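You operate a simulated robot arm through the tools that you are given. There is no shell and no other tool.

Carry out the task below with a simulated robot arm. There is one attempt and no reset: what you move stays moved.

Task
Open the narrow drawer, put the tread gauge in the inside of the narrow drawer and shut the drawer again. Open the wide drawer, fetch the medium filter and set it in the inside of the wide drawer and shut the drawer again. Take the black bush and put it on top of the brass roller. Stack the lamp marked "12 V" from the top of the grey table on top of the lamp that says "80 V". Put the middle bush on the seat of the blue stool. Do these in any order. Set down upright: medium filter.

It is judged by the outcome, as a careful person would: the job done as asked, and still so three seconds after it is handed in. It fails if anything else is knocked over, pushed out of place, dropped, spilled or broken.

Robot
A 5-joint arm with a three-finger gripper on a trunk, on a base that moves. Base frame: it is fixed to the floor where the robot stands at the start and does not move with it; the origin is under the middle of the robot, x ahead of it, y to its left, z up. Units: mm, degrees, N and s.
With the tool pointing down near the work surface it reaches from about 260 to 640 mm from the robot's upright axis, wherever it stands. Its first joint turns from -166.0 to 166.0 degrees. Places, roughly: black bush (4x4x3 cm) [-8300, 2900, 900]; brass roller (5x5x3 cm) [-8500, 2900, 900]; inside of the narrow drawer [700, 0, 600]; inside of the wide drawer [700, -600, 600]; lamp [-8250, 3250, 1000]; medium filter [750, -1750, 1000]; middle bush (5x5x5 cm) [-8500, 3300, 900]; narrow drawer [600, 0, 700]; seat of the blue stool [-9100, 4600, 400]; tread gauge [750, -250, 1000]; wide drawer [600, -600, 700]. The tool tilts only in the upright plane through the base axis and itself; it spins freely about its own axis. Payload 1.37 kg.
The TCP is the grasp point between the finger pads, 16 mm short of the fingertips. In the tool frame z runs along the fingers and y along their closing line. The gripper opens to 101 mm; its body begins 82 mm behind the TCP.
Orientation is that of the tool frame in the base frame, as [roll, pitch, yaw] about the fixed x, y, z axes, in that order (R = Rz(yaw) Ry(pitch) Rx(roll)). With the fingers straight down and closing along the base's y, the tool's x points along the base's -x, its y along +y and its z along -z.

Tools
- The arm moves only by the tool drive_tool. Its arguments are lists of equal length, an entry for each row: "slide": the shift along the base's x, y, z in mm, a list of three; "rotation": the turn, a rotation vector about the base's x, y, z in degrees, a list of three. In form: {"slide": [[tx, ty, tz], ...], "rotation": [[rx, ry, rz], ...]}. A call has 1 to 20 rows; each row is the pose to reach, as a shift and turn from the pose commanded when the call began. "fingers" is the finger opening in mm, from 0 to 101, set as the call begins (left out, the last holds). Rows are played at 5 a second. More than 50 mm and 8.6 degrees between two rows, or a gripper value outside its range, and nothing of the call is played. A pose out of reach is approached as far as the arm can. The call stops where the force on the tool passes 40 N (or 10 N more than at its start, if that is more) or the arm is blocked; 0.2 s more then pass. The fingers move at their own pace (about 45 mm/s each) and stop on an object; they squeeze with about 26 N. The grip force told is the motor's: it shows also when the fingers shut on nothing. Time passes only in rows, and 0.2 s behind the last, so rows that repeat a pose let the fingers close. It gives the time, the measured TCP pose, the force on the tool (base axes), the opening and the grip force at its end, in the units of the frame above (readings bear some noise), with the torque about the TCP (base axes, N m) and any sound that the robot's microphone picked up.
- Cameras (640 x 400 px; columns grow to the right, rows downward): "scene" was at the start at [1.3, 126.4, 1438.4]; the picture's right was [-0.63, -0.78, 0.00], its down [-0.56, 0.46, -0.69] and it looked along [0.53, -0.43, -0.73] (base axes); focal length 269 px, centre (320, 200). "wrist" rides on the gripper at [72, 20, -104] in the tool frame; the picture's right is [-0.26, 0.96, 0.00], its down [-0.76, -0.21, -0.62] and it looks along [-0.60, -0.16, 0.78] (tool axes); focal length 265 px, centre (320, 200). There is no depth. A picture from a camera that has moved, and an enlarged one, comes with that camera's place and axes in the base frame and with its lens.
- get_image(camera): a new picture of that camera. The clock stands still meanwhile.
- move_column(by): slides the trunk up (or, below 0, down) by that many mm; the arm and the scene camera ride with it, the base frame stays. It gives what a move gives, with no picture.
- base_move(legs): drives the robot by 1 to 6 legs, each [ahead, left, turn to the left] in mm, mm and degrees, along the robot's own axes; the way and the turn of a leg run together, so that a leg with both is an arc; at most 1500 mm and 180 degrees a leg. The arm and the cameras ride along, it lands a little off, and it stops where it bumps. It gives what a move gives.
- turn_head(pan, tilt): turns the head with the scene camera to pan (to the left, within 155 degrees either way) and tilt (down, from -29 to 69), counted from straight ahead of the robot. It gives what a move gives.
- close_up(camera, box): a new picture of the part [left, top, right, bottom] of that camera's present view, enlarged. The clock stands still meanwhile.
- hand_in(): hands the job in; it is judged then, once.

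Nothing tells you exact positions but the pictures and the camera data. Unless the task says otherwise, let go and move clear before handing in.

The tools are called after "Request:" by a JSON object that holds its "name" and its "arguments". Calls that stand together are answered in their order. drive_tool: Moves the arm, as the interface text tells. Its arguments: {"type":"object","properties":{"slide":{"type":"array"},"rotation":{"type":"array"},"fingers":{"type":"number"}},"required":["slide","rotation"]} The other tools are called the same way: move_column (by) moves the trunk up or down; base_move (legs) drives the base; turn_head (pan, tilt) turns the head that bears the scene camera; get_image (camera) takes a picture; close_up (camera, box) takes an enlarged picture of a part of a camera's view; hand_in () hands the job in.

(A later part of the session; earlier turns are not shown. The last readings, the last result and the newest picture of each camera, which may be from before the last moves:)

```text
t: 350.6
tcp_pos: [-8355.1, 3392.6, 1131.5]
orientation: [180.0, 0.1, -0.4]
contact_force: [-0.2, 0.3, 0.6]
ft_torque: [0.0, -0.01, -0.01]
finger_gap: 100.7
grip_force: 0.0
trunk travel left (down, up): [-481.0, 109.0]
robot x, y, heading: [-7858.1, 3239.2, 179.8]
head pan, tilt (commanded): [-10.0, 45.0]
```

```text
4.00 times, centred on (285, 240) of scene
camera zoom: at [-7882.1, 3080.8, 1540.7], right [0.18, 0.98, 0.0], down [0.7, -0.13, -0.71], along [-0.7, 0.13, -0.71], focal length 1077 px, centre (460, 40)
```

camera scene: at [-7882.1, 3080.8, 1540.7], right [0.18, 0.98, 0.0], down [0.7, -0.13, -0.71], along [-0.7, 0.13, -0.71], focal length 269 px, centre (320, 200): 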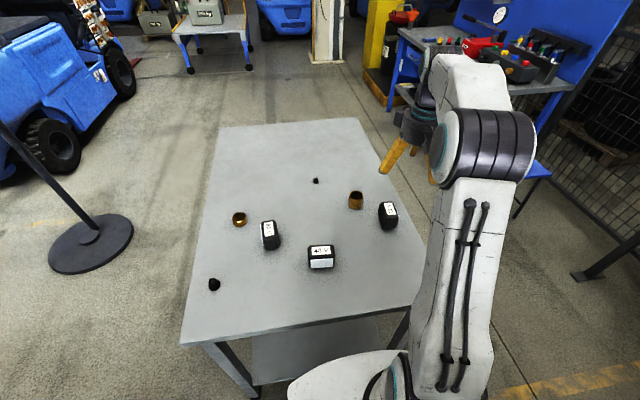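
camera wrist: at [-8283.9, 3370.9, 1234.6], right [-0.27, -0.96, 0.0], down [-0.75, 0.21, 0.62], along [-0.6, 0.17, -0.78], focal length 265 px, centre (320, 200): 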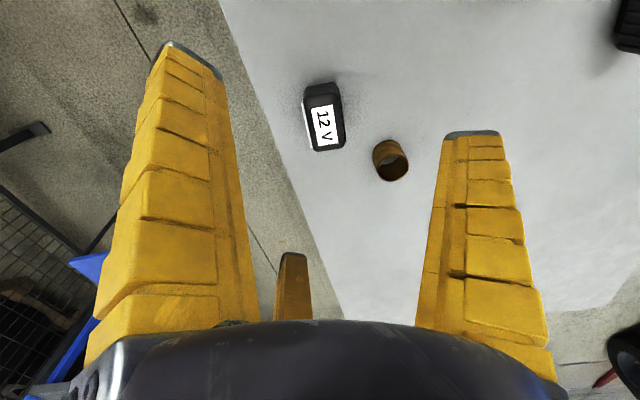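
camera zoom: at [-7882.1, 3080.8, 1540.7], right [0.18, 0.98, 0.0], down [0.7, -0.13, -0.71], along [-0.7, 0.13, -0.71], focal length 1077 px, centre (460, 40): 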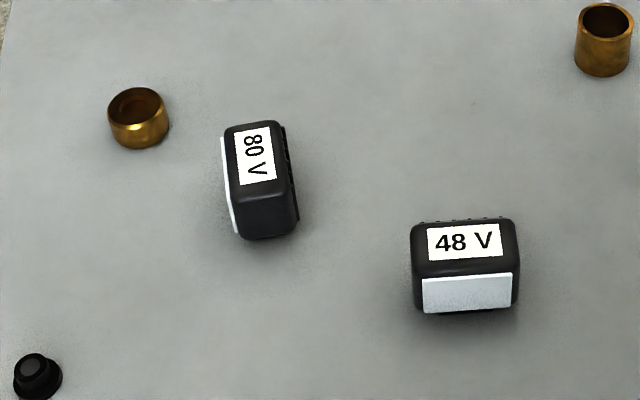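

The 12 V lamp's top centre is at about (-8412, 3400, 925), with its long axis nearly along x, and the 80 V top is at about (-8396, 3026, 925). I'll align the fingers across the 12 V lamp's thickness and descend part-way.

Request:
{"name": "drive_tool", "arguments": {"slide": [[-14, 4, -25], [-28, 8, -50], [-42, 12, -75], [-56, 16, -100], [-56, 16, -131]], "rotation": [[0, 0, -2], [0, 0, -4], [0, 0, -6], [0, 0, -6], [0, 0, -6]], "fingers": 101}}

Request:
{"name": "get_image", "arguments": {"camera": "wrist"}}

Request:
{"name": "close_up", "arguments": {"camera": "scene", "box": [320, 150, 440, 250]}}

```text
t: 351.8
tcp_pos: [-8408.9, 3404.7, 996.4]
orientation: [180.0, 0.1, -6.5]
contact_force: [0.1, 0.1, 0.3]
ft_torque: [-0.01, 0.02, 0.01]
finger_gap: 100.5
grip_force: 0.1
trunk travel left (down, up): [-481.0, 109.0]
robot x, y, heading: [-7859.8, 3241.1, 179.8]
head pan, tilt (commanded): [-10.0, 45.0]
```

```text
taken
camera wrist: at [-8340.0, 3377.1, 1101.7], right [-0.37, -0.93, 0.0], down [-0.73, 0.29, 0.62], along [-0.58, 0.23, -0.78], focal length 265 px, centre (320, 200)
```

wrist: 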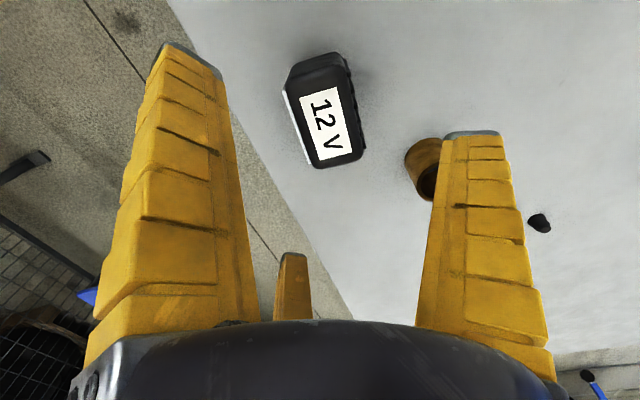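

```text
4.00 times, centred on (380, 200) of scene
camera zoom: at [-7881.9, 3080.2, 1540.7], right [0.18, 0.98, 0.0], down [0.7, -0.13, -0.71], along [-0.7, 0.13, -0.71], focal length 1077 px, centre (80, 200)
```

zoom: 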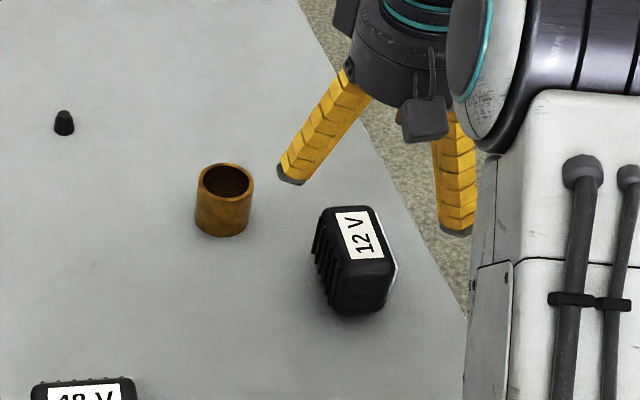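

It's aligned within a few millimetres. I'll fine-correct and descend around the lamp.

Request:
{"name": "drive_tool", "arguments": {"slide": [[1, 3, -20], [1, 3, -45], [1, 3, -70], [1, 3, -88], [1, 3, -99]], "rotation": [[0, 0, -0.8], [0, 0, -0.8], [0, 0, -0.8], [0, 0, -0.8], [0, 0, -0.8]]}}

Request:
{"name": "get_image", "arguments": {"camera": "wrist"}}

Request:
{"name": "close_up", "arguments": {"camera": "scene", "box": [320, 150, 440, 250]}}

```text
t: 353.0
tcp_pos: [-8409.1, 3409.9, 899.3]
orientation: [180.0, 0.2, -7.3]
contact_force: [0.5, -0.4, 0.0]
ft_torque: [0.0, 0.0, 0.01]
finger_gap: 100.6
grip_force: 0.2
trunk travel left (down, up): [-481.0, 109.0]
robot x, y, heading: [-7859.1, 3242.1, 179.5]
head pan, tilt (commanded): [-10.0, 45.0]
```

```text
taken
camera wrist: at [-8340.2, 3379.9, 1003.1], right [-0.38, -0.92, 0.0], down [-0.72, 0.3, 0.62], along [-0.57, 0.24, -0.78], focal length 265 px, centre (320, 200)
```

wrist: 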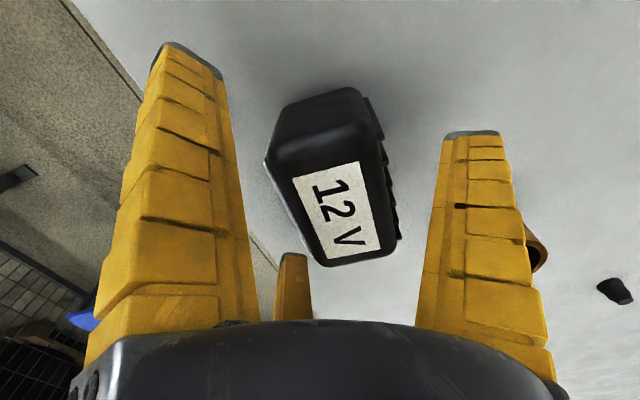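

```text
4.00 times, centred on (380, 200) of scene
camera zoom: at [-7881.9, 3080.2, 1540.6], right [0.18, 0.98, 0.0], down [0.7, -0.13, -0.71], along [-0.7, 0.13, -0.71], focal length 1077 px, centre (80, 200)
```

zoom: 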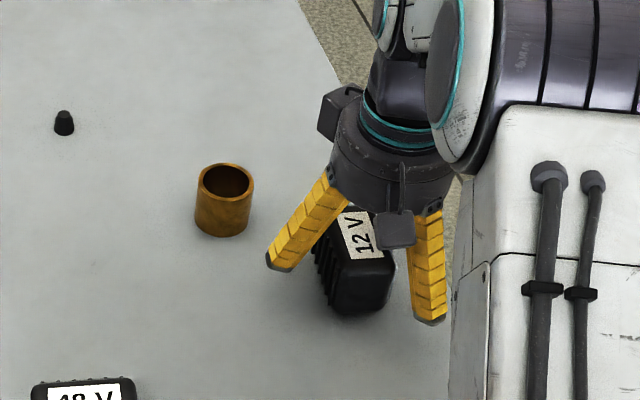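

The lamp is between the fingers, so I'll close.

Request:
{"name": "drive_tool", "arguments": {"slide": [[0, 0, -3], [0, 0, -3], [0, 0, -3], [0, 0, -3], [0, 0, -3], [0, 0, -3]], "rotation": [[0, 0, 0], [0, 0, 0], [0, 0, 0], [0, 0, 0], [0, 0, 0], [0, 0, 0]], "fingers": 20}}

Request:
{"name": "get_image", "arguments": {"camera": "wrist"}}

Request:
{"name": "close_up", "arguments": {"camera": "scene", "box": [320, 150, 440, 250]}}

```text
t: 354.4
tcp_pos: [-8409.3, 3409.1, 895.6]
orientation: [-180.0, 0.1, -7.4]
contact_force: [0.3, -0.4, 0.3]
ft_torque: [-0.05, 0.02, 0.02]
finger_gap: 52.8
grip_force: 25.9
trunk travel left (down, up): [-481.0, 109.0]
robot x, y, heading: [-7858.9, 3241.4, 179.6]
head pan, tilt (commanded): [-10.0, 45.0]
```

```text
taken
camera wrist: at [-8340.2, 3379.7, 1000.6], right [-0.38, -0.92, 0.0], down [-0.72, 0.3, 0.62], along [-0.57, 0.24, -0.78], focal length 265 px, centre (320, 200)
```

wrist: 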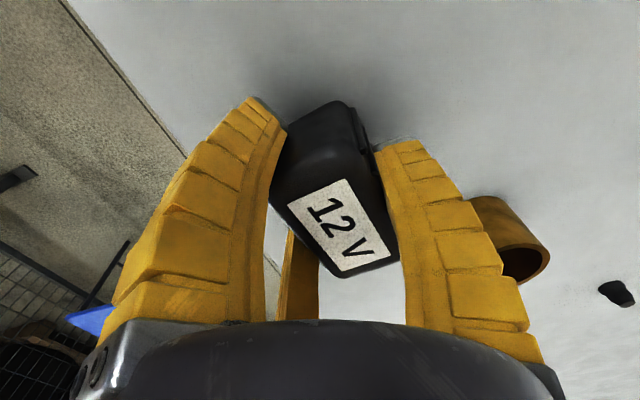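

```text
4.00 times, centred on (380, 200) of scene
camera zoom: at [-7881.7, 3080.2, 1540.6], right [0.18, 0.98, 0.0], down [0.7, -0.13, -0.71], along [-0.7, 0.13, -0.71], focal length 1077 px, centre (80, 200)
```

zoom: 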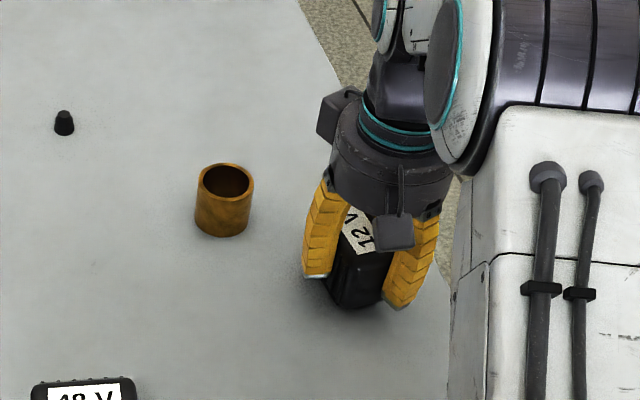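

It's gripped, though it turned a few degrees as the fingers closed. I'll lift slightly and check that it hangs level.

Request:
{"name": "drive_tool", "arguments": {"slide": [[0, 0, 4], [0, 0, 10], [0, 0, 20], [0, 0, 30]], "rotation": [[0, 0, 0], [0, 0, 0], [0, 0, 0], [0, 0, 0]]}}

Request:
{"name": "get_image", "arguments": {"camera": "wrist"}}

Request:
{"name": "close_up", "arguments": {"camera": "scene", "box": [350, 170, 430, 240]}}

```text
t: 355.4
tcp_pos: [-8408.9, 3408.5, 925.8]
orientation: [180.0, 0.0, -7.4]
contact_force: [0.5, 0.1, -3.1]
ft_torque: [0.01, -0.05, 0.0]
finger_gap: 52.4
grip_force: 25.5
trunk travel left (down, up): [-481.0, 109.0]
robot x, y, heading: [-7862.7, 3241.8, 179.5]
head pan, tilt (commanded): [-10.0, 45.0]
```

```text
taken
camera wrist: at [-8339.3, 3380.0, 1029.6], right [-0.38, -0.92, 0.0], down [-0.72, 0.3, 0.62], along [-0.57, 0.24, -0.78], focal length 265 px, centre (320, 200)
```

wrist: 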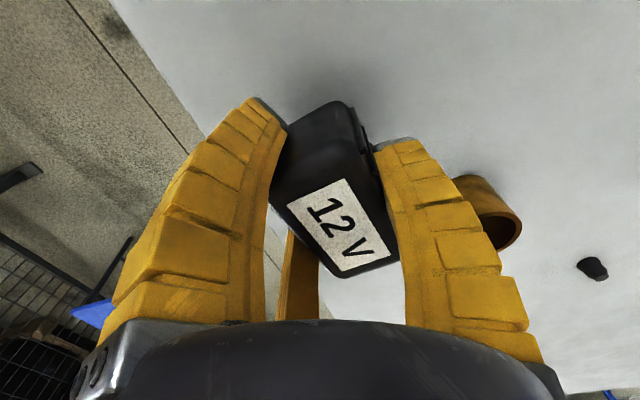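

```text
5.71 times, centred on (390, 205) of scene
camera zoom: at [-7882.0, 3080.2, 1540.6], right [0.18, 0.98, 0.0], down [0.7, -0.13, -0.71], along [-0.7, 0.13, -0.71], focal length 1538 px, centre (-80, 171)
```

zoom: 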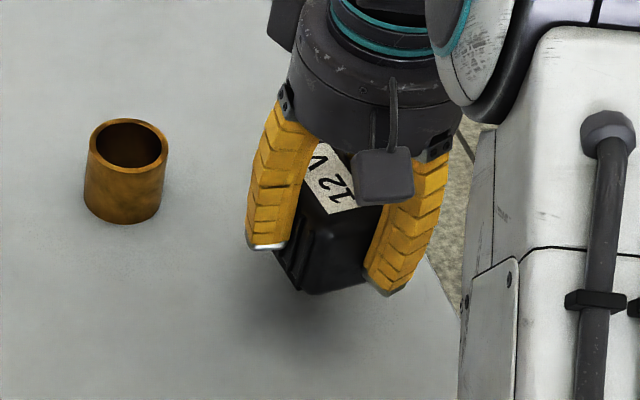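

Request:
{"name": "close_up", "arguments": {"camera": "wrist", "box": [240, 80, 440, 300]}}

```text
1.82 times, centred on (340, 190) of wrist
camera zoom: at [-8339.3, 3380.0, 1029.6], right [-0.38, -0.92, 0.0], down [-0.72, 0.3, 0.62], along [-0.57, 0.24, -0.78], focal length 483 px, centre (284, 218)
```

zoom: 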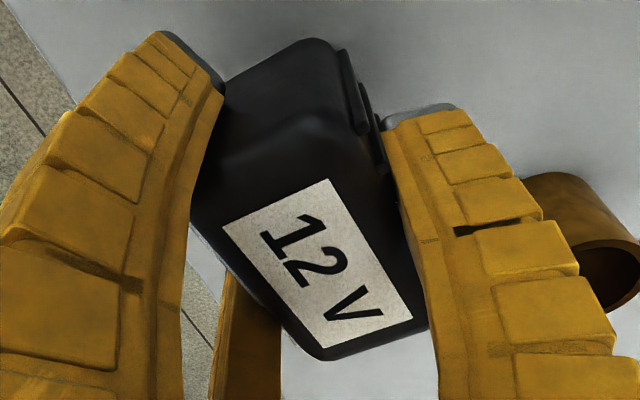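

The lamp hangs level, with its long axis at about +7°. I'll lift, carry it over the 80 V lamp with a small turn to align, and check from there.

Request:
{"name": "drive_tool", "arguments": {"slide": [[0, 0, 45], [0, 0, 90], [0, 0, 130], [2, -45, 130], [4, -90, 130], [6, -135, 130], [8, -180, 130], [10, -225, 130], [12, -270, 130], [15, -315, 130], [18, -355, 130], [18, -374.5, 130]], "rotation": [[0, 0, 0], [0, 0, 0], [0, 0, 0], [0, 0, 0], [0, 0, 0], [0, 0, 0], [0, 0, -1], [0, 0, -2], [0, 0, -3], [0, 0, -4], [0, 0, -4], [0, 0, -4]]}}

Request:
{"name": "get_image", "arguments": {"camera": "wrist"}}

Request:
{"name": "get_image", "arguments": {"camera": "scene"}}

Request:
{"name": "close_up", "arguments": {"camera": "scene", "box": [210, 140, 350, 270]}}

```text
t: 358.0
tcp_pos: [-8391.3, 3033.9, 1058.2]
orientation: [-180.0, -0.1, -11.3]
contact_force: [-1.0, -1.1, -3.9]
ft_torque: [0.02, -0.02, -0.01]
finger_gap: 52.3
grip_force: 26.2
trunk travel left (down, up): [-481.0, 109.0]
robot x, y, heading: [-7859.7, 3242.3, 179.5]
head pan, tilt (commanded): [-10.0, 45.0]
```

```text
taken
camera wrist: at [-8324.2, 2999.5, 1162.7], right [-0.45, -0.89, 0.0], down [-0.7, 0.35, 0.62], along [-0.55, 0.28, -0.78], focal length 265 px, centre (320, 200)
```

wrist: 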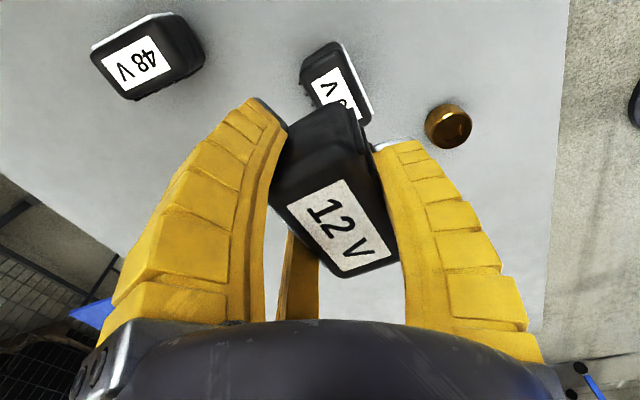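

```text
taken
camera scene: at [-7882.2, 3079.6, 1540.5], right [0.18, 0.98, 0.0], down [0.7, -0.13, -0.71], along [-0.7, 0.13, -0.71], focal length 269 px, centre (320, 200)
```

scene: 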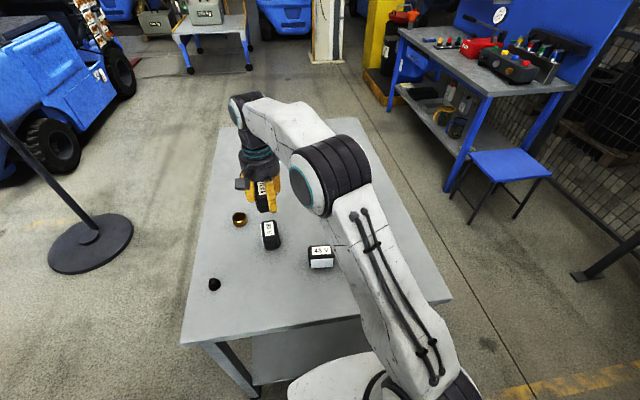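

```text
3.08 times, centred on (280, 205) of scene
camera zoom: at [-7882.2, 3079.6, 1540.5], right [0.18, 0.98, 0.0], down [0.7, -0.13, -0.71], along [-0.7, 0.13, -0.71], focal length 828 px, centre (443, 185)
```

zoom: 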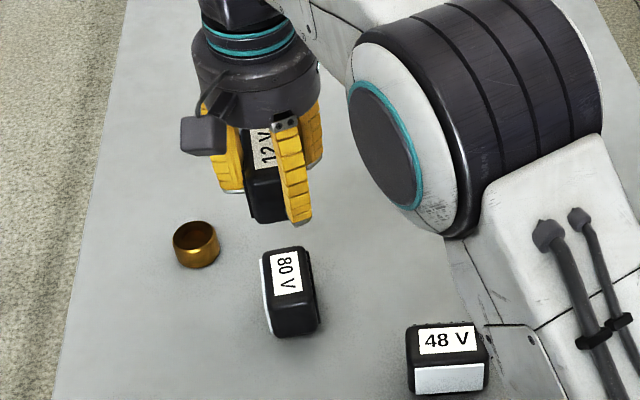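

It's lined up above the 80 V lamp. I'll lower to just above contact and check.

Request:
{"name": "drive_tool", "arguments": {"slide": [[-1, 0, -30], [-2, 0, -55], [-2, 0, -72], [-2, 0, -80]], "rotation": [[0, 0, 0], [0, 0, 0], [0, 0, 0], [0, 0, 0]]}}

Request:
{"name": "close_up", "arguments": {"camera": "scene", "box": [210, 160, 330, 270]}}

Request:
{"name": "get_image", "arguments": {"camera": "wrist"}}

```text
t: 359.0
tcp_pos: [-8392.6, 3036.4, 977.4]
orientation: [-180.0, 0.1, -11.2]
contact_force: [0.6, -0.6, -2.8]
ft_torque: [0.01, -0.03, -0.02]
finger_gap: 52.3
grip_force: 25.7
trunk travel left (down, up): [-481.0, 109.0]
robot x, y, heading: [-7861.1, 3238.9, 179.7]
head pan, tilt (commanded): [-10.0, 45.0]
```

```text
3.64 times, centred on (270, 215) of scene
camera zoom: at [-7882.2, 3079.9, 1540.6], right [0.18, 0.98, 0.0], down [0.7, -0.13, -0.71], along [-0.7, 0.13, -0.71], focal length 979 px, centre (502, 146)
```

zoom: 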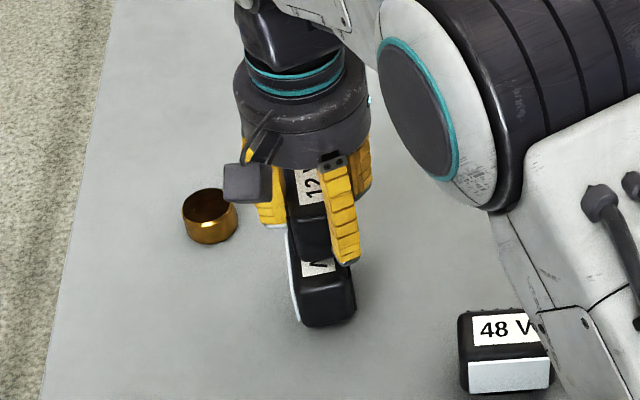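

```text
taken
camera wrist: at [-8325.7, 3001.3, 1081.5], right [-0.45, -0.89, 0.0], down [-0.7, 0.35, 0.62], along [-0.55, 0.28, -0.78], focal length 265 px, centre (320, 200)
```

wrist: 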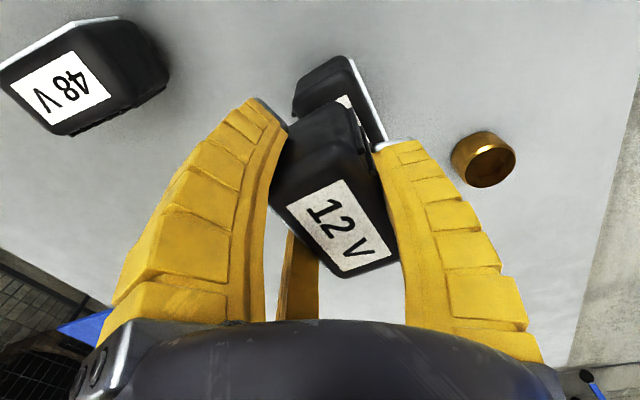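

They're aligned. I'll creep down to contact.

Request:
{"name": "drive_tool", "arguments": {"slide": [[0, 0, -5], [0, 0, -10], [0, 0, -13], [0, 0, -15]], "rotation": [[0, 0, 0], [0, 0, 0], [0, 0, 0], [0, 0, 0]]}}

Request:
{"name": "close_up", "arguments": {"camera": "scene", "box": [230, 180, 310, 250]}}

```text
t: 360.0
tcp_pos: [-8393.1, 3034.7, 964.2]
orientation: [179.8, 0.2, -11.3]
contact_force: [-0.6, 0.7, 8.2]
ft_torque: [0.02, 0.11, -0.09]
finger_gap: 51.8
grip_force: 25.9
trunk travel left (down, up): [-481.0, 109.0]
robot x, y, heading: [-7858.6, 3240.1, 179.7]
head pan, tilt (commanded): [-10.0, 45.0]
```

```text
5.71 times, centred on (270, 215) of scene
camera zoom: at [-7881.0, 3080.5, 1540.9], right [0.18, 0.98, 0.0], down [0.69, -0.13, -0.71], along [-0.7, 0.13, -0.71], focal length 1538 px, centre (606, 114)
```

zoom: 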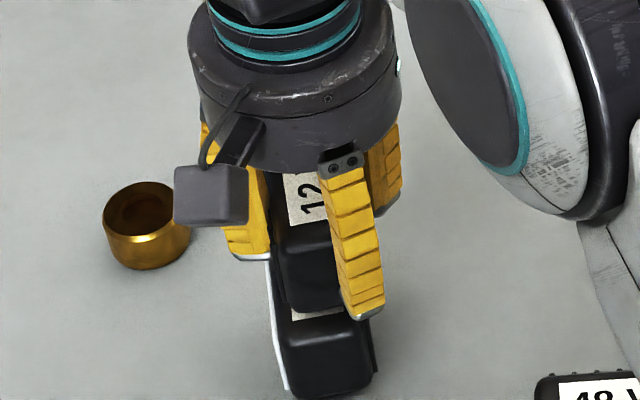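

Contact made, with the upper lamp sitting about 5 mm too far back. I'll lift 4 mm, shift toward me 4 mm and set it down again.

Request:
{"name": "drive_tool", "arguments": {"slide": [[0, 0, 5], [4, 0, 5], [4, 0, 3], [4, 0, 1], [4, 0, 0]], "rotation": [[0, 0, 0], [0, 0, 0], [0, 0, 0], [0, 0, 0], [0, 0, 0]]}}

Request:
{"name": "close_up", "arguments": {"camera": "scene", "box": [230, 180, 310, 250]}}

```text
t: 361.2
tcp_pos: [-8389.0, 3033.0, 963.7]
orientation: [179.7, 0.3, -11.2]
contact_force: [-0.6, -0.6, 8.8]
ft_torque: [-0.03, 0.14, -0.06]
finger_gap: 52.2
grip_force: 26.4
trunk travel left (down, up): [-481.0, 109.0]
robot x, y, heading: [-7860.9, 3239.4, 179.3]
head pan, tilt (commanded): [-10.0, 45.0]
```

```text
5.71 times, centred on (270, 215) of scene
camera zoom: at [-7881.0, 3080.3, 1540.8], right [0.18, 0.98, 0.0], down [0.69, -0.13, -0.71], along [-0.7, 0.13, -0.71], focal length 1538 px, centre (606, 114)
```

zoom: 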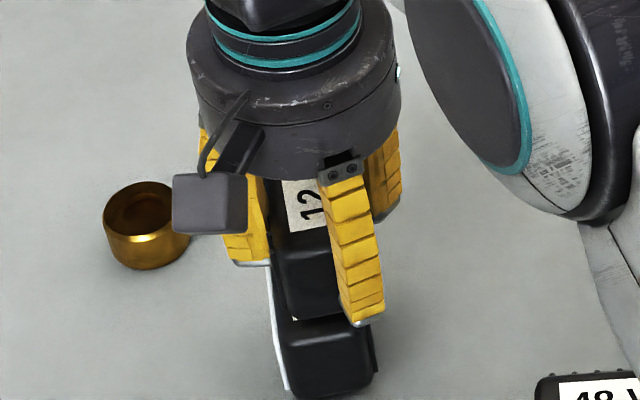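

Now I'll ease off and release.

Request:
{"name": "drive_tool", "arguments": {"slide": [[0, 0, 1], [0, 0, 1], [0, 0, 1], [0, 0, 1], [0, 0, 1]], "rotation": [[0, 0, 0], [0, 0, 0], [0, 0, 0], [0, 0, 0], [0, 0, 0]], "fingers": 90}}

Request:
{"name": "get_image", "arguments": {"camera": "wrist"}}

Request:
{"name": "close_up", "arguments": {"camera": "scene", "box": [230, 180, 310, 250]}}

```text
t: 362.4
tcp_pos: [-8389.6, 3034.4, 962.3]
orientation: [180.0, 0.1, -11.3]
contact_force: [0.1, -0.7, 0.0]
ft_torque: [0.01, -0.06, 0.0]
finger_gap: 91.1
grip_force: 1.0
trunk travel left (down, up): [-481.0, 109.0]
robot x, y, heading: [-7859.1, 3239.0, 179.6]
head pan, tilt (commanded): [-10.0, 45.0]
```

```text
taken
camera wrist: at [-8322.5, 3000.5, 1067.6], right [-0.45, -0.89, 0.0], down [-0.7, 0.35, 0.62], along [-0.56, 0.28, -0.78], focal length 265 px, centre (320, 200)
```

wrist: 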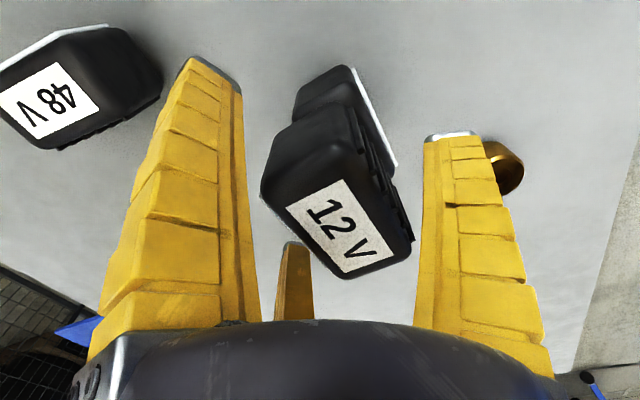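

```text
5.71 times, centred on (270, 215) of scene
camera zoom: at [-7881.8, 3080.1, 1540.6], right [0.18, 0.98, 0.0], down [0.7, -0.13, -0.71], along [-0.7, 0.13, -0.71], focal length 1538 px, centre (606, 114)
```

zoom: 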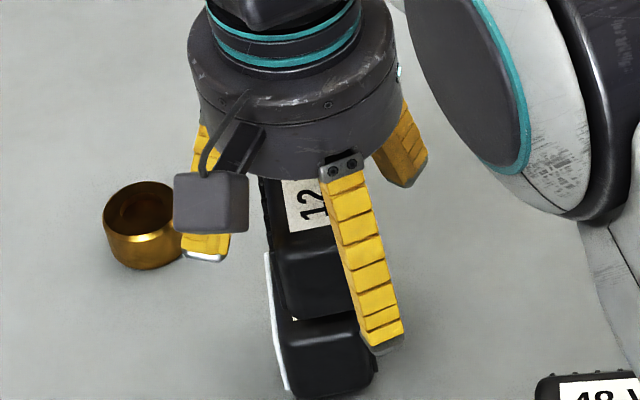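

The stack stands. I'll raise straight up and view it clearly.

Request:
{"name": "drive_tool", "arguments": {"slide": [[0, 0, 20], [0, 0, 60], [0, 0, 105], [0, 0, 150], [0, 0, 190], [0, 40, 200], [0, 85, 200], [0, 130, 200]], "rotation": [[0, 0, 0], [0, 0, 0], [0, 0, 0], [0, 0, 0], [0, 0, 0], [0, 0, 2], [0, 0, 5], [0, 0, 8]]}}

Request:
{"name": "get_image", "arguments": {"camera": "scene"}}

Request:
{"name": "close_up", "arguments": {"camera": "scene", "box": [210, 170, 350, 300]}}

Request:
{"name": "get_image", "arguments": {"camera": "wrist"}}

```text
t: 364.2
tcp_pos: [-8388.8, 3162.3, 1162.5]
orientation: [180.0, 0.1, -3.1]
contact_force: [-0.2, 0.0, 1.1]
ft_torque: [0.03, -0.01, 0.02]
finger_gap: 91.2
grip_force: 0.6
trunk travel left (down, up): [-481.0, 109.0]
robot x, y, heading: [-7858.5, 3241.5, 179.3]
head pan, tilt (commanded): [-10.0, 45.0]
```

```text
taken
camera scene: at [-7881.7, 3080.9, 1540.7], right [0.18, 0.98, 0.0], down [0.7, -0.13, -0.71], along [-0.7, 0.13, -0.71], focal length 269 px, centre (320, 200)
```

scene: 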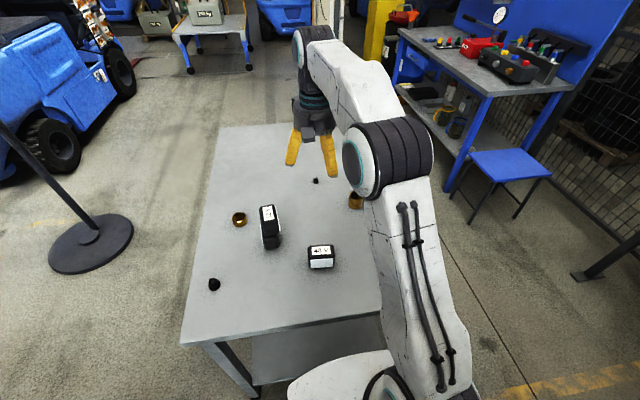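

```text
3.08 times, centred on (280, 235) of scene
camera zoom: at [-7881.7, 3080.9, 1540.7], right [0.18, 0.98, 0.0], down [0.7, -0.13, -0.71], along [-0.7, 0.13, -0.71], focal length 828 px, centre (443, 92)
```

zoom: 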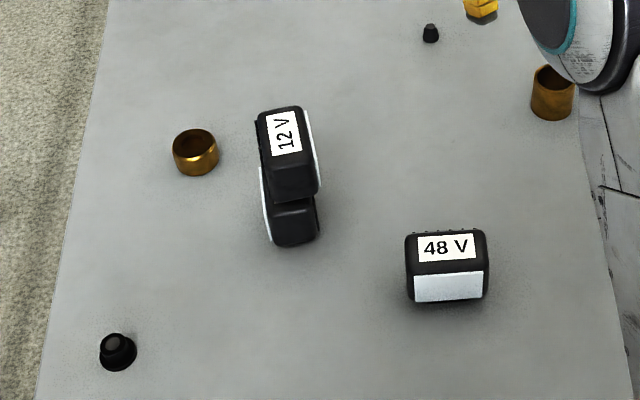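

```text
taken
camera wrist: at [-8318.1, 3138.6, 1266.6], right [-0.32, -0.95, 0.0], down [-0.74, 0.25, 0.62], along [-0.59, 0.2, -0.78], focal length 265 px, centre (320, 200)
```

wrist: 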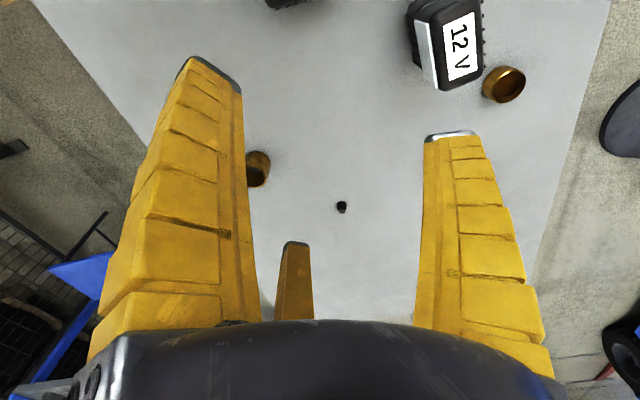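

The stack is neat and stable. Next is the middle bush at about (-8503, 3322), so I'll shift the base slightly to bring it within reach.

Request:
{"name": "base_move", "arguments": {"legs": [[12, -60, 0.4]]}}

Request:
{"name": "drive_tool", "arguments": {"slide": [[-15, 20, -20], [-30, 40, -40], [-45, 60, -60], [-60, 80, -80], [-75, 90, -100]], "rotation": [[0, 0, 1], [0, 0, 2], [0, 0, 3], [0, 0, 3], [0, 0, 3]], "fingers": 95}}

Request:
{"name": "get_image", "arguments": {"camera": "wrist"}}

Request:
{"name": "get_image", "arguments": {"camera": "scene"}}

```text
t: 365.1
tcp_pos: [-8401.4, 3220.3, 1161.3]
orientation: [179.9, 0.1, -2.9]
contact_force: [0.3, 0.0, -0.1]
ft_torque: [-0.04, -0.01, -0.02]
finger_gap: 91.1
grip_force: 1.3
trunk travel left (down, up): [-481.0, 109.0]
robot x, y, heading: [-7871.1, 3298.3, 180.2]
head pan, tilt (commanded): [-10.0, 45.0]
```

```text
t: 366.3
tcp_pos: [-8475.6, 3309.2, 1062.5]
orientation: [180.0, 0.0, 0.0]
contact_force: [-0.4, 0.1, 0.5]
ft_torque: [0.02, 0.01, 0.0]
finger_gap: 95.6
grip_force: 0.5
trunk travel left (down, up): [-481.0, 109.0]
robot x, y, heading: [-7872.3, 3299.8, 180.0]
head pan, tilt (commanded): [-10.0, 45.0]
```

```text
taken
camera wrist: at [-8403.5, 3289.6, 1166.8], right [-0.26, -0.96, 0.0], down [-0.76, 0.21, 0.62], along [-0.6, 0.16, -0.78], focal length 265 px, centre (320, 200)
```

wrist: 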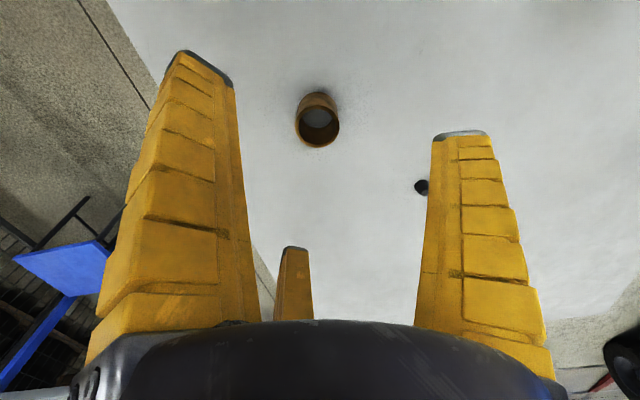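

```text
taken
camera scene: at [-7893.1, 3141.0, 1540.6], right [0.17, 0.98, 0.0], down [0.7, -0.12, -0.71], along [-0.7, 0.12, -0.71], focal length 269 px, centre (320, 200)
```

scene: 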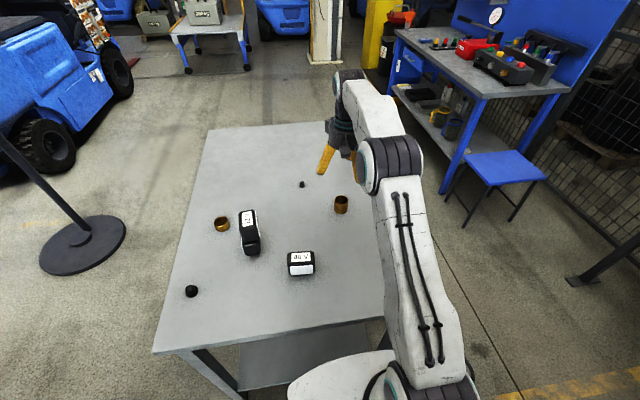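

The bush's rim is centred at about (-8505, 3320). I'll move above it and descend.

Request:
{"name": "drive_tool", "arguments": {"slide": [[-15, 5, -20], [-29, 11, -50], [-29, 11, -85], [-29, 11, -110]], "rotation": [[0, 0, 0], [0, 0, 0], [0, 0, 0], [0, 0, 0]]}}

Request:
{"name": "get_image", "arguments": {"camera": "wrist"}}

Request:
{"name": "close_up", "arguments": {"camera": "scene", "box": [290, 150, 390, 230]}}

```text
t: 367.3
tcp_pos: [-8504.5, 3320.8, 950.7]
orientation: [180.0, 0.2, 0.0]
contact_force: [-0.4, -0.9, -0.1]
ft_torque: [0.0, -0.03, 0.02]
finger_gap: 95.8
grip_force: 0.9
trunk travel left (down, up): [-481.0, 109.0]
robot x, y, heading: [-7873.2, 3300.8, 180.2]
head pan, tilt (commanded): [-10.0, 45.0]
```

```text
taken
camera wrist: at [-8432.5, 3301.4, 1055.3], right [-0.26, -0.96, 0.0], down [-0.76, 0.21, 0.62], along [-0.6, 0.16, -0.78], focal length 265 px, centre (320, 200)
```

wrist: 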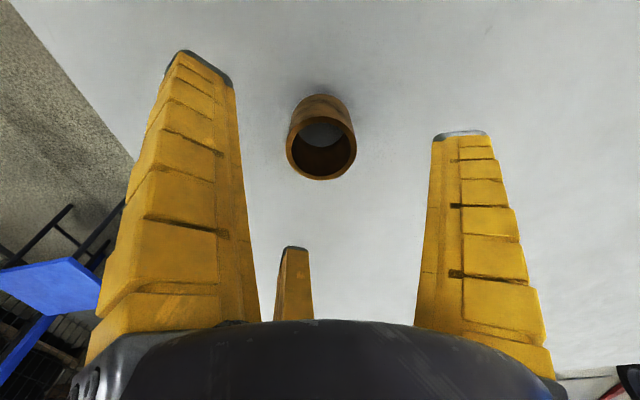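

```text
5.00 times, centred on (340, 190) of scene
camera zoom: at [-7892.8, 3140.9, 1540.6], right [0.17, 0.98, 0.0], down [0.7, -0.12, -0.71], along [-0.7, 0.12, -0.71], focal length 1346 px, centre (220, 250)
```

zoom: 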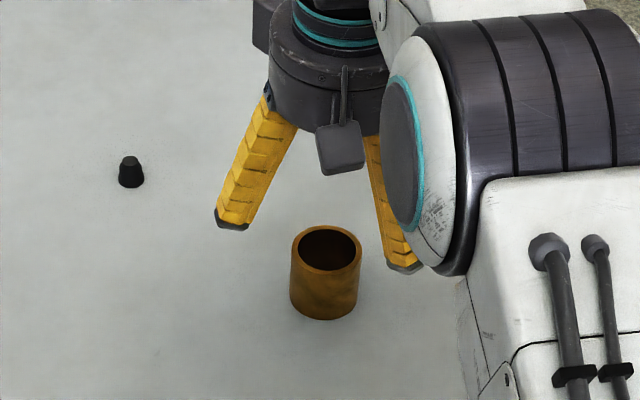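

Nearly centred; I'll shift +3 mm, descend and grip.

Request:
{"name": "drive_tool", "arguments": {"slide": [[3, 0, -20], [3, 0, -42], [3, 0, -60]], "rotation": [[0, 0, 0], [0, 0, 0], [0, 0, 0]]}}

Request:
{"name": "drive_tool", "arguments": {"slide": [[0, 0, 0], [0, 0, 0], [0, 0, 0], [0, 0, 0], [0, 0, 0], [0, 0, 0]], "rotation": [[0, 0, 0], [0, 0, 0], [0, 0, 0], [0, 0, 0], [0, 0, 0], [0, 0, 0]], "fingers": 20}}

Request:
{"name": "get_image", "arguments": {"camera": "wrist"}}

```text
t: 368.1
tcp_pos: [-8502.2, 3318.9, 893.5]
orientation: [180.0, 0.1, 0.2]
contact_force: [-0.1, -0.2, -0.5]
ft_torque: [-0.03, 0.0, 0.0]
finger_gap: 95.5
grip_force: 0.4
trunk travel left (down, up): [-481.0, 109.0]
robot x, y, heading: [-7872.3, 3299.4, 179.9]
head pan, tilt (commanded): [-10.0, 45.0]
```

```text
t: 369.5
tcp_pos: [-8500.9, 3320.3, 894.6]
orientation: [180.0, 0.2, 0.1]
contact_force: [-1.1, 1.4, 7.3]
ft_torque: [0.07, -0.11, 0.03]
finger_gap: 44.6
grip_force: 25.9
trunk travel left (down, up): [-481.0, 109.0]
robot x, y, heading: [-7872.6, 3300.8, 179.8]
head pan, tilt (commanded): [-10.0, 45.0]
```

```text
taken
camera wrist: at [-8429.1, 3299.2, 998.7], right [-0.26, -0.96, 0.0], down [-0.75, 0.21, 0.62], along [-0.6, 0.16, -0.78], focal length 265 px, centre (320, 200)
```

wrist: 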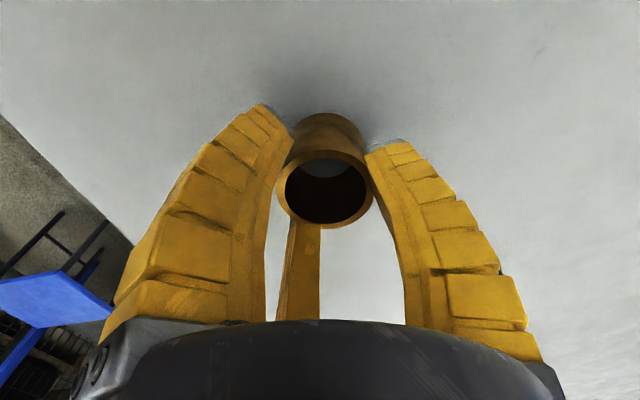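

The bush is held (gap 44.6 mm). I'll lift it, tuck the arm in and back away from the table.

Request:
{"name": "drive_tool", "arguments": {"slide": [[0, 0, 10], [0, 0, 40], [0, 0, 85], [0, 0, 130], [10, 0, 175], [50, -5, 200], [95, -10, 220], [140, -15, 220], [185, -20, 220], [220, -20, 220]], "rotation": [[0, 0, 0], [0, 0, 0], [0, 0, 0], [0, 0, 0], [0, 0, 0], [0, 0, 0], [0, 0, 0], [0, 0, 0], [0, 0, 0], [0, 0, 0]]}}

Request:
{"name": "get_image", "arguments": {"camera": "wrist"}}

Request:
{"name": "base_move", "arguments": {"legs": [[-420, 0, 0], [0, -650, 0]]}}

Request:
{"name": "turn_head", "arguments": {"pan": -15, "tilt": 30}}

Request:
{"name": "get_image", "arguments": {"camera": "scene"}}

```text
t: 371.7
tcp_pos: [-8277.3, 3298.7, 1108.5]
orientation: [179.9, 0.2, 0.0]
contact_force: [0.3, 0.3, -0.6]
ft_torque: [0.0, -0.01, 0.01]
finger_gap: 43.0
grip_force: 26.0
trunk travel left (down, up): [-481.0, 109.0]
robot x, y, heading: [-7874.5, 3299.5, 180.1]
head pan, tilt (commanded): [-10.0, 45.0]
```

```text
taken
camera wrist: at [-8204.8, 3278.7, 1213.9], right [-0.26, -0.96, 0.0], down [-0.75, 0.21, 0.62], along [-0.6, 0.16, -0.78], focal length 265 px, centre (320, 200)
```

wrist: 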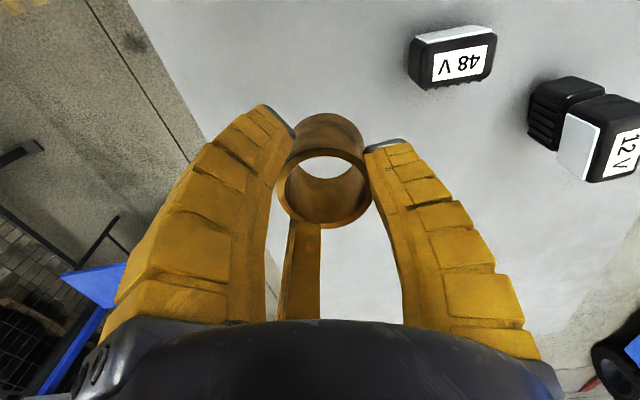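

```text
t: 377.6
tcp_pos: [-7855.1, 3946.9, 1109.4]
orientation: [180.0, 0.1, 0.7]
contact_force: [0.6, 0.8, -1.8]
ft_torque: [-0.01, 0.02, 0.03]
finger_gap: 42.6
grip_force: 26.3
trunk travel left (down, up): [-481.0, 109.0]
robot x, y, heading: [-7446.0, 3956.1, -179.8]
head pan, tilt (commanded): [-10.0, 45.0]
```

```text
t: 378.3
tcp_pos: [-7855.6, 3947.7, 1109.5]
orientation: [180.0, 0.2, 0.6]
contact_force: [0.3, -0.2, -0.9]
ft_torque: [0.0, 0.02, 0.02]
finger_gap: 42.4
grip_force: 26.1
trunk travel left (down, up): [-481.0, 109.0]
robot x, y, heading: [-7451.0, 3952.7, -179.2]
head pan, tilt (commanded): [-15.0, 30.0]
```

```text
taken
camera scene: at [-7475.1, 3802.6, 1563.2], right [0.25, 0.97, 0.0], down [0.48, -0.13, -0.87], along [-0.84, 0.22, -0.5], focal length 269 px, centre (320, 200)
```

scene: 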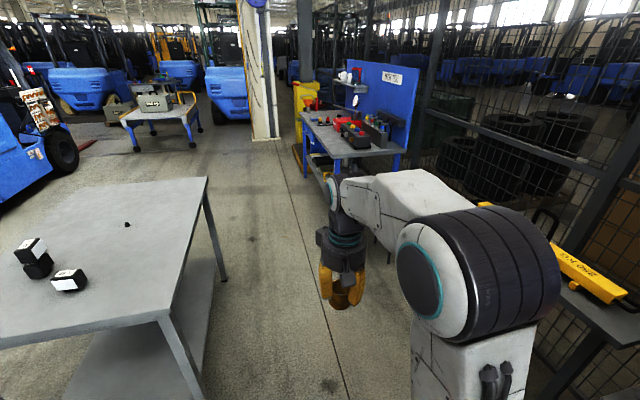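

The corridor between the table and the desk is clear. I'll drive ahead to be level with the stool.

Request:
{"name": "base_move", "arguments": {"legs": [[1100, -30, -0.6]]}}

Request:
{"name": "turn_head", "arguments": {"pan": -30, "tilt": 40}}

Request:
{"name": "get_image", "arguments": {"camera": "scene"}}

Request:
{"name": "get_image", "arguments": {"camera": "wrist"}}

```text
t: 384.0
tcp_pos: [-8961.7, 3973.0, 1108.2]
orientation: [-180.0, 0.1, 0.3]
contact_force: [0.4, 0.1, -0.5]
ft_torque: [0.01, 0.01, 0.0]
finger_gap: 42.2
grip_force: 26.3
trunk travel left (down, up): [-481.0, 109.0]
robot x, y, heading: [-8554.8, 3976.2, -179.8]
head pan, tilt (commanded): [-15.0, 30.0]
```

```text
t: 384.8
tcp_pos: [-8960.6, 3972.1, 1108.8]
orientation: [-180.0, 0.1, 0.3]
contact_force: [0.3, 0.1, -1.2]
ft_torque: [0.01, 0.02, 0.01]
finger_gap: 42.3
grip_force: 26.1
trunk travel left (down, up): [-481.0, 109.0]
robot x, y, heading: [-8552.3, 3976.0, -179.8]
head pan, tilt (commanded): [-30.0, 40.0]
```

```text
taken
camera scene: at [-8568.6, 3844.9, 1547.9], right [0.5, 0.87, 0.0], down [0.56, -0.32, -0.77], along [-0.66, 0.38, -0.64], focal length 269 px, centre (320, 200)
```

scene: 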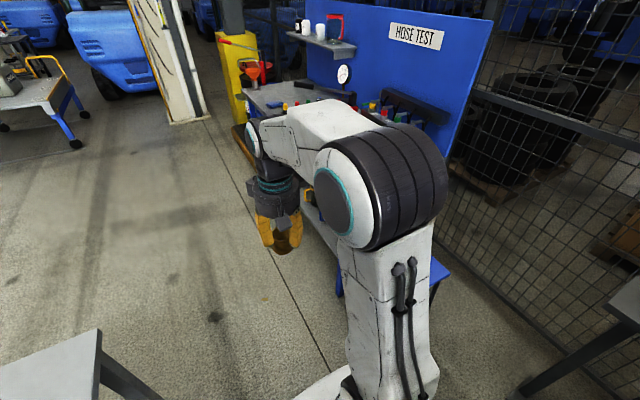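

```text
taken
camera wrist: at [-8888.7, 3953.4, 1213.7], right [-0.26, -0.97, 0.0], down [-0.76, 0.2, 0.62], along [-0.6, 0.16, -0.78], focal length 265 px, centre (320, 200)
```

wrist: 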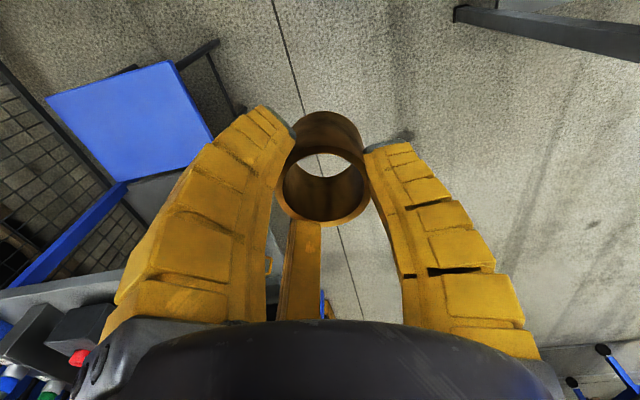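

The stool seat spans about x -9290…-8930, y 4410…4815. I'll drive level with it and turn to face it.

Request:
{"name": "base_move", "arguments": {"legs": [[555, 0, 0]]}}

Request:
{"name": "base_move", "arguments": {"legs": [[0, 0, -90.2]]}}

Request:
{"name": "turn_head", "arguments": {"pan": 0, "tilt": 55}}

Request:
{"name": "get_image", "arguments": {"camera": "scene"}}

Request:
{"name": "get_image", "arguments": {"camera": "wrist"}}

```text
t: 387.9
tcp_pos: [-9509.9, 3985.0, 1108.1]
orientation: [180.0, 0.1, -0.9]
contact_force: [0.2, -0.7, -0.7]
ft_torque: [0.01, -0.04, 0.0]
finger_gap: 42.2
grip_force: 26.0
trunk travel left (down, up): [-481.0, 109.0]
robot x, y, heading: [-9103.8, 3976.8, 178.8]
head pan, tilt (commanded): [-30.0, 40.0]
```

```text
t: 392.2
tcp_pos: [-9086.8, 4386.8, 1109.2]
orientation: [180.0, 0.1, -92.4]
contact_force: [0.2, -1.2, -0.3]
ft_torque: [0.0, -0.03, -0.02]
finger_gap: 42.0
grip_force: 26.6
trunk travel left (down, up): [-481.0, 109.0]
robot x, y, heading: [-9101.9, 3979.8, 87.3]
head pan, tilt (commanded): [-30.0, 40.0]
```

```text
t: 393.2
tcp_pos: [-9086.8, 4387.1, 1109.9]
orientation: [180.0, 0.1, -92.5]
contact_force: [0.0, -0.1, -0.8]
ft_torque: [-0.01, 0.0, -0.02]
finger_gap: 41.9
grip_force: 26.0
trunk travel left (down, up): [-481.0, 109.0]
robot x, y, heading: [-9101.9, 3979.7, 87.5]
head pan, tilt (commanded): [0.0, 55.0]
```

```text
taken
camera scene: at [-9278.5, 4002.3, 1527.2], right [1.0, -0.05, 0.0], down [-0.04, -0.82, -0.57], along [0.03, 0.57, -0.82], focal length 269 px, centre (320, 200)
```

scene: 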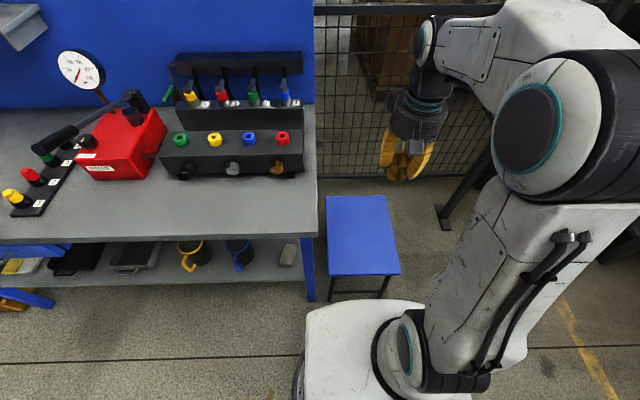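

```text
taken
camera wrist: at [-9109.8, 4315.4, 1213.7], right [-0.95, 0.31, 0.0], down [0.24, 0.75, 0.62], along [0.19, 0.59, -0.78], focal length 265 px, centre (320, 200)
```

wrist: 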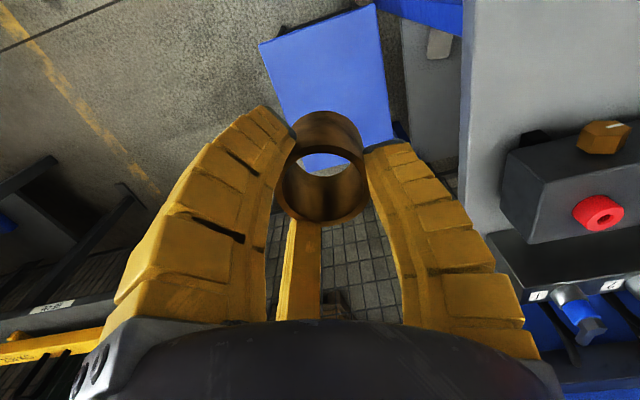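

The seat's centre is at about (-9063, 4595). I'll put the hand over it and lower the trunk.

Request:
{"name": "drive_tool", "arguments": {"slide": [[6, 38, 0], [12, 76, 0], [18, 114, 0], [22, 150, 0]], "rotation": [[0, 0, 0], [0, 0, 0], [0, 0, 0], [0, 0, 0]]}}

Request:
{"name": "move_column", "arguments": {"by": -440}}

Request:
{"name": "get_image", "arguments": {"camera": "scene"}}

Request:
{"name": "get_image", "arguments": {"camera": "wrist"}}

```text
t: 394.2
tcp_pos: [-9067.8, 4538.6, 1107.1]
orientation: [-179.9, -0.1, -92.4]
contact_force: [-0.5, 0.6, -1.3]
ft_torque: [-0.03, -0.01, -0.02]
finger_gap: 42.0
grip_force: 25.6
trunk travel left (down, up): [-481.0, 109.0]
robot x, y, heading: [-9101.4, 3980.8, 87.4]
head pan, tilt (commanded): [0.0, 55.0]
```

```text
refused: -440 is not a number from -400 to 400
```

```text
taken
camera scene: at [-9278.5, 4003.5, 1527.2], right [1.0, -0.04, 0.0], down [-0.04, -0.82, -0.57], along [0.03, 0.57, -0.82], focal length 269 px, centre (320, 200)
```

scene: 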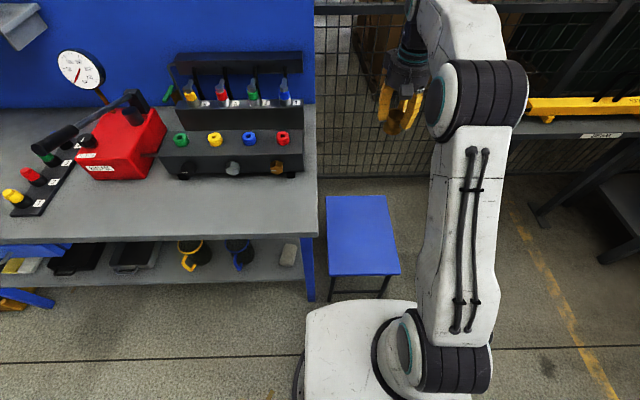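

```text
taken
camera wrist: at [-9089.4, 4466.9, 1212.6], right [-0.95, 0.31, 0.0], down [0.24, 0.75, 0.62], along [0.19, 0.59, -0.79], focal length 265 px, centre (320, 200)
```

wrist: 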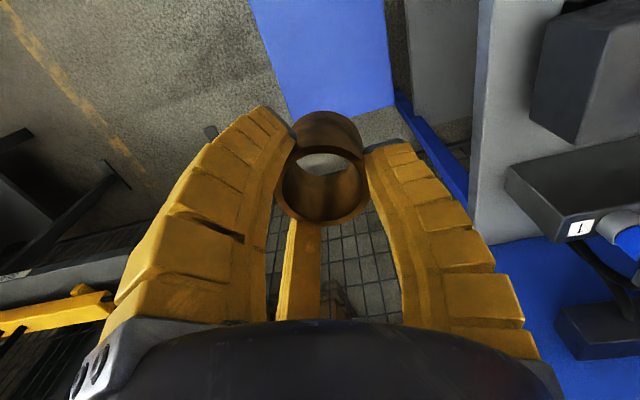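

Request:
{"name": "move_column", "arguments": {"by": -400}}

Request:
{"name": "get_image", "arguments": {"camera": "scene"}}

Request:
{"name": "get_image", "arguments": {"camera": "wrist"}}

```text
t: 398.0
tcp_pos: [-9065.9, 4537.4, 708.0]
orientation: [179.9, 0.1, -92.5]
contact_force: [-0.5, -0.3, -1.3]
ft_torque: [-0.01, 0.01, 0.0]
finger_gap: 41.7
grip_force: 26.3
trunk travel left (down, up): [-81.0, 509.0]
robot x, y, heading: [-9105.0, 3977.6, 87.4]
head pan, tilt (commanded): [0.0, 55.0]
```

```text
taken
camera scene: at [-9278.5, 4002.3, 1127.2], right [1.0, -0.04, 0.0], down [-0.04, -0.82, -0.57], along [0.03, 0.57, -0.82], focal length 269 px, centre (320, 200)
```

scene: 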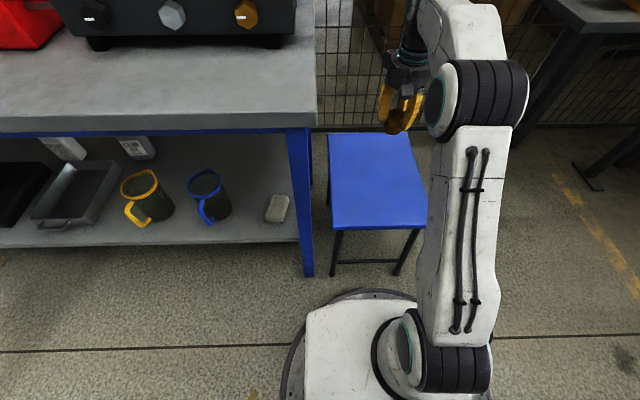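

```text
taken
camera wrist: at [-9089.5, 4465.8, 813.4], right [-0.95, 0.31, 0.0], down [0.24, 0.75, 0.62], along [0.19, 0.59, -0.78], focal length 265 px, centre (320, 200)
```

wrist: 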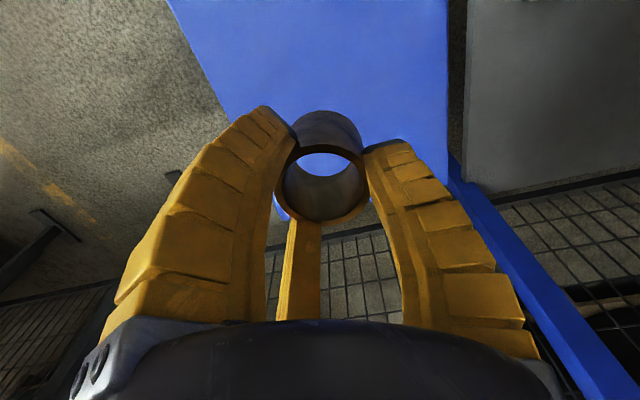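

The hand is over the seat. I'll lower with the arm until the bush is near the seat.

Request:
{"name": "drive_tool", "arguments": {"slide": [[0, 10, -45], [0, 15, -90], [0, 15, -135], [0, 15, -180], [0, 15, -205]], "rotation": [[0, 0, 0], [0, 0, 0], [0, 0, 0], [0, 0, 0], [0, 0, 0]]}}

Request:
{"name": "get_image", "arguments": {"camera": "scene"}}

Request:
{"name": "get_image", "arguments": {"camera": "wrist"}}

```text
t: 399.2
tcp_pos: [-9068.0, 4557.0, 503.1]
orientation: [-180.0, 0.1, -92.3]
contact_force: [0.6, -0.3, -1.9]
ft_torque: [0.02, 0.03, -0.04]
finger_gap: 41.6
grip_force: 25.3
trunk travel left (down, up): [-81.0, 509.0]
robot x, y, heading: [-9102.5, 3981.2, 87.6]
head pan, tilt (commanded): [0.0, 55.0]
```

```text
taken
camera scene: at [-9278.5, 4002.2, 1127.2], right [1.0, -0.04, 0.0], down [-0.04, -0.82, -0.57], along [0.03, 0.57, -0.82], focal length 269 px, centre (320, 200)
```

scene: 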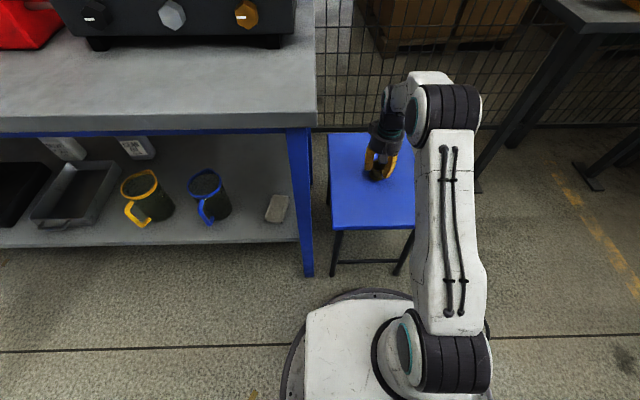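

```text
taken
camera wrist: at [-9091.1, 4485.2, 607.9], right [-0.95, 0.31, 0.0], down [0.24, 0.75, 0.62], along [0.19, 0.59, -0.78], focal length 265 px, centre (320, 200)
```

wrist: 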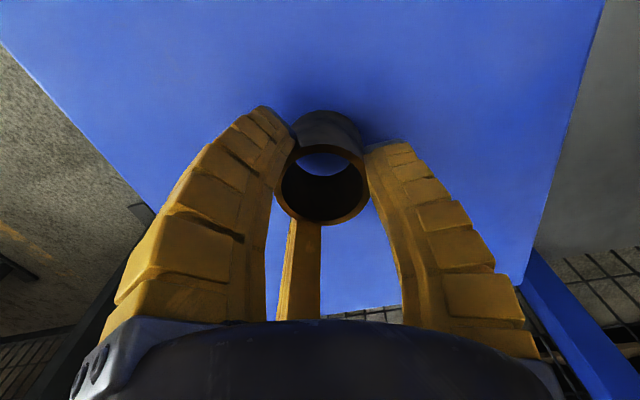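

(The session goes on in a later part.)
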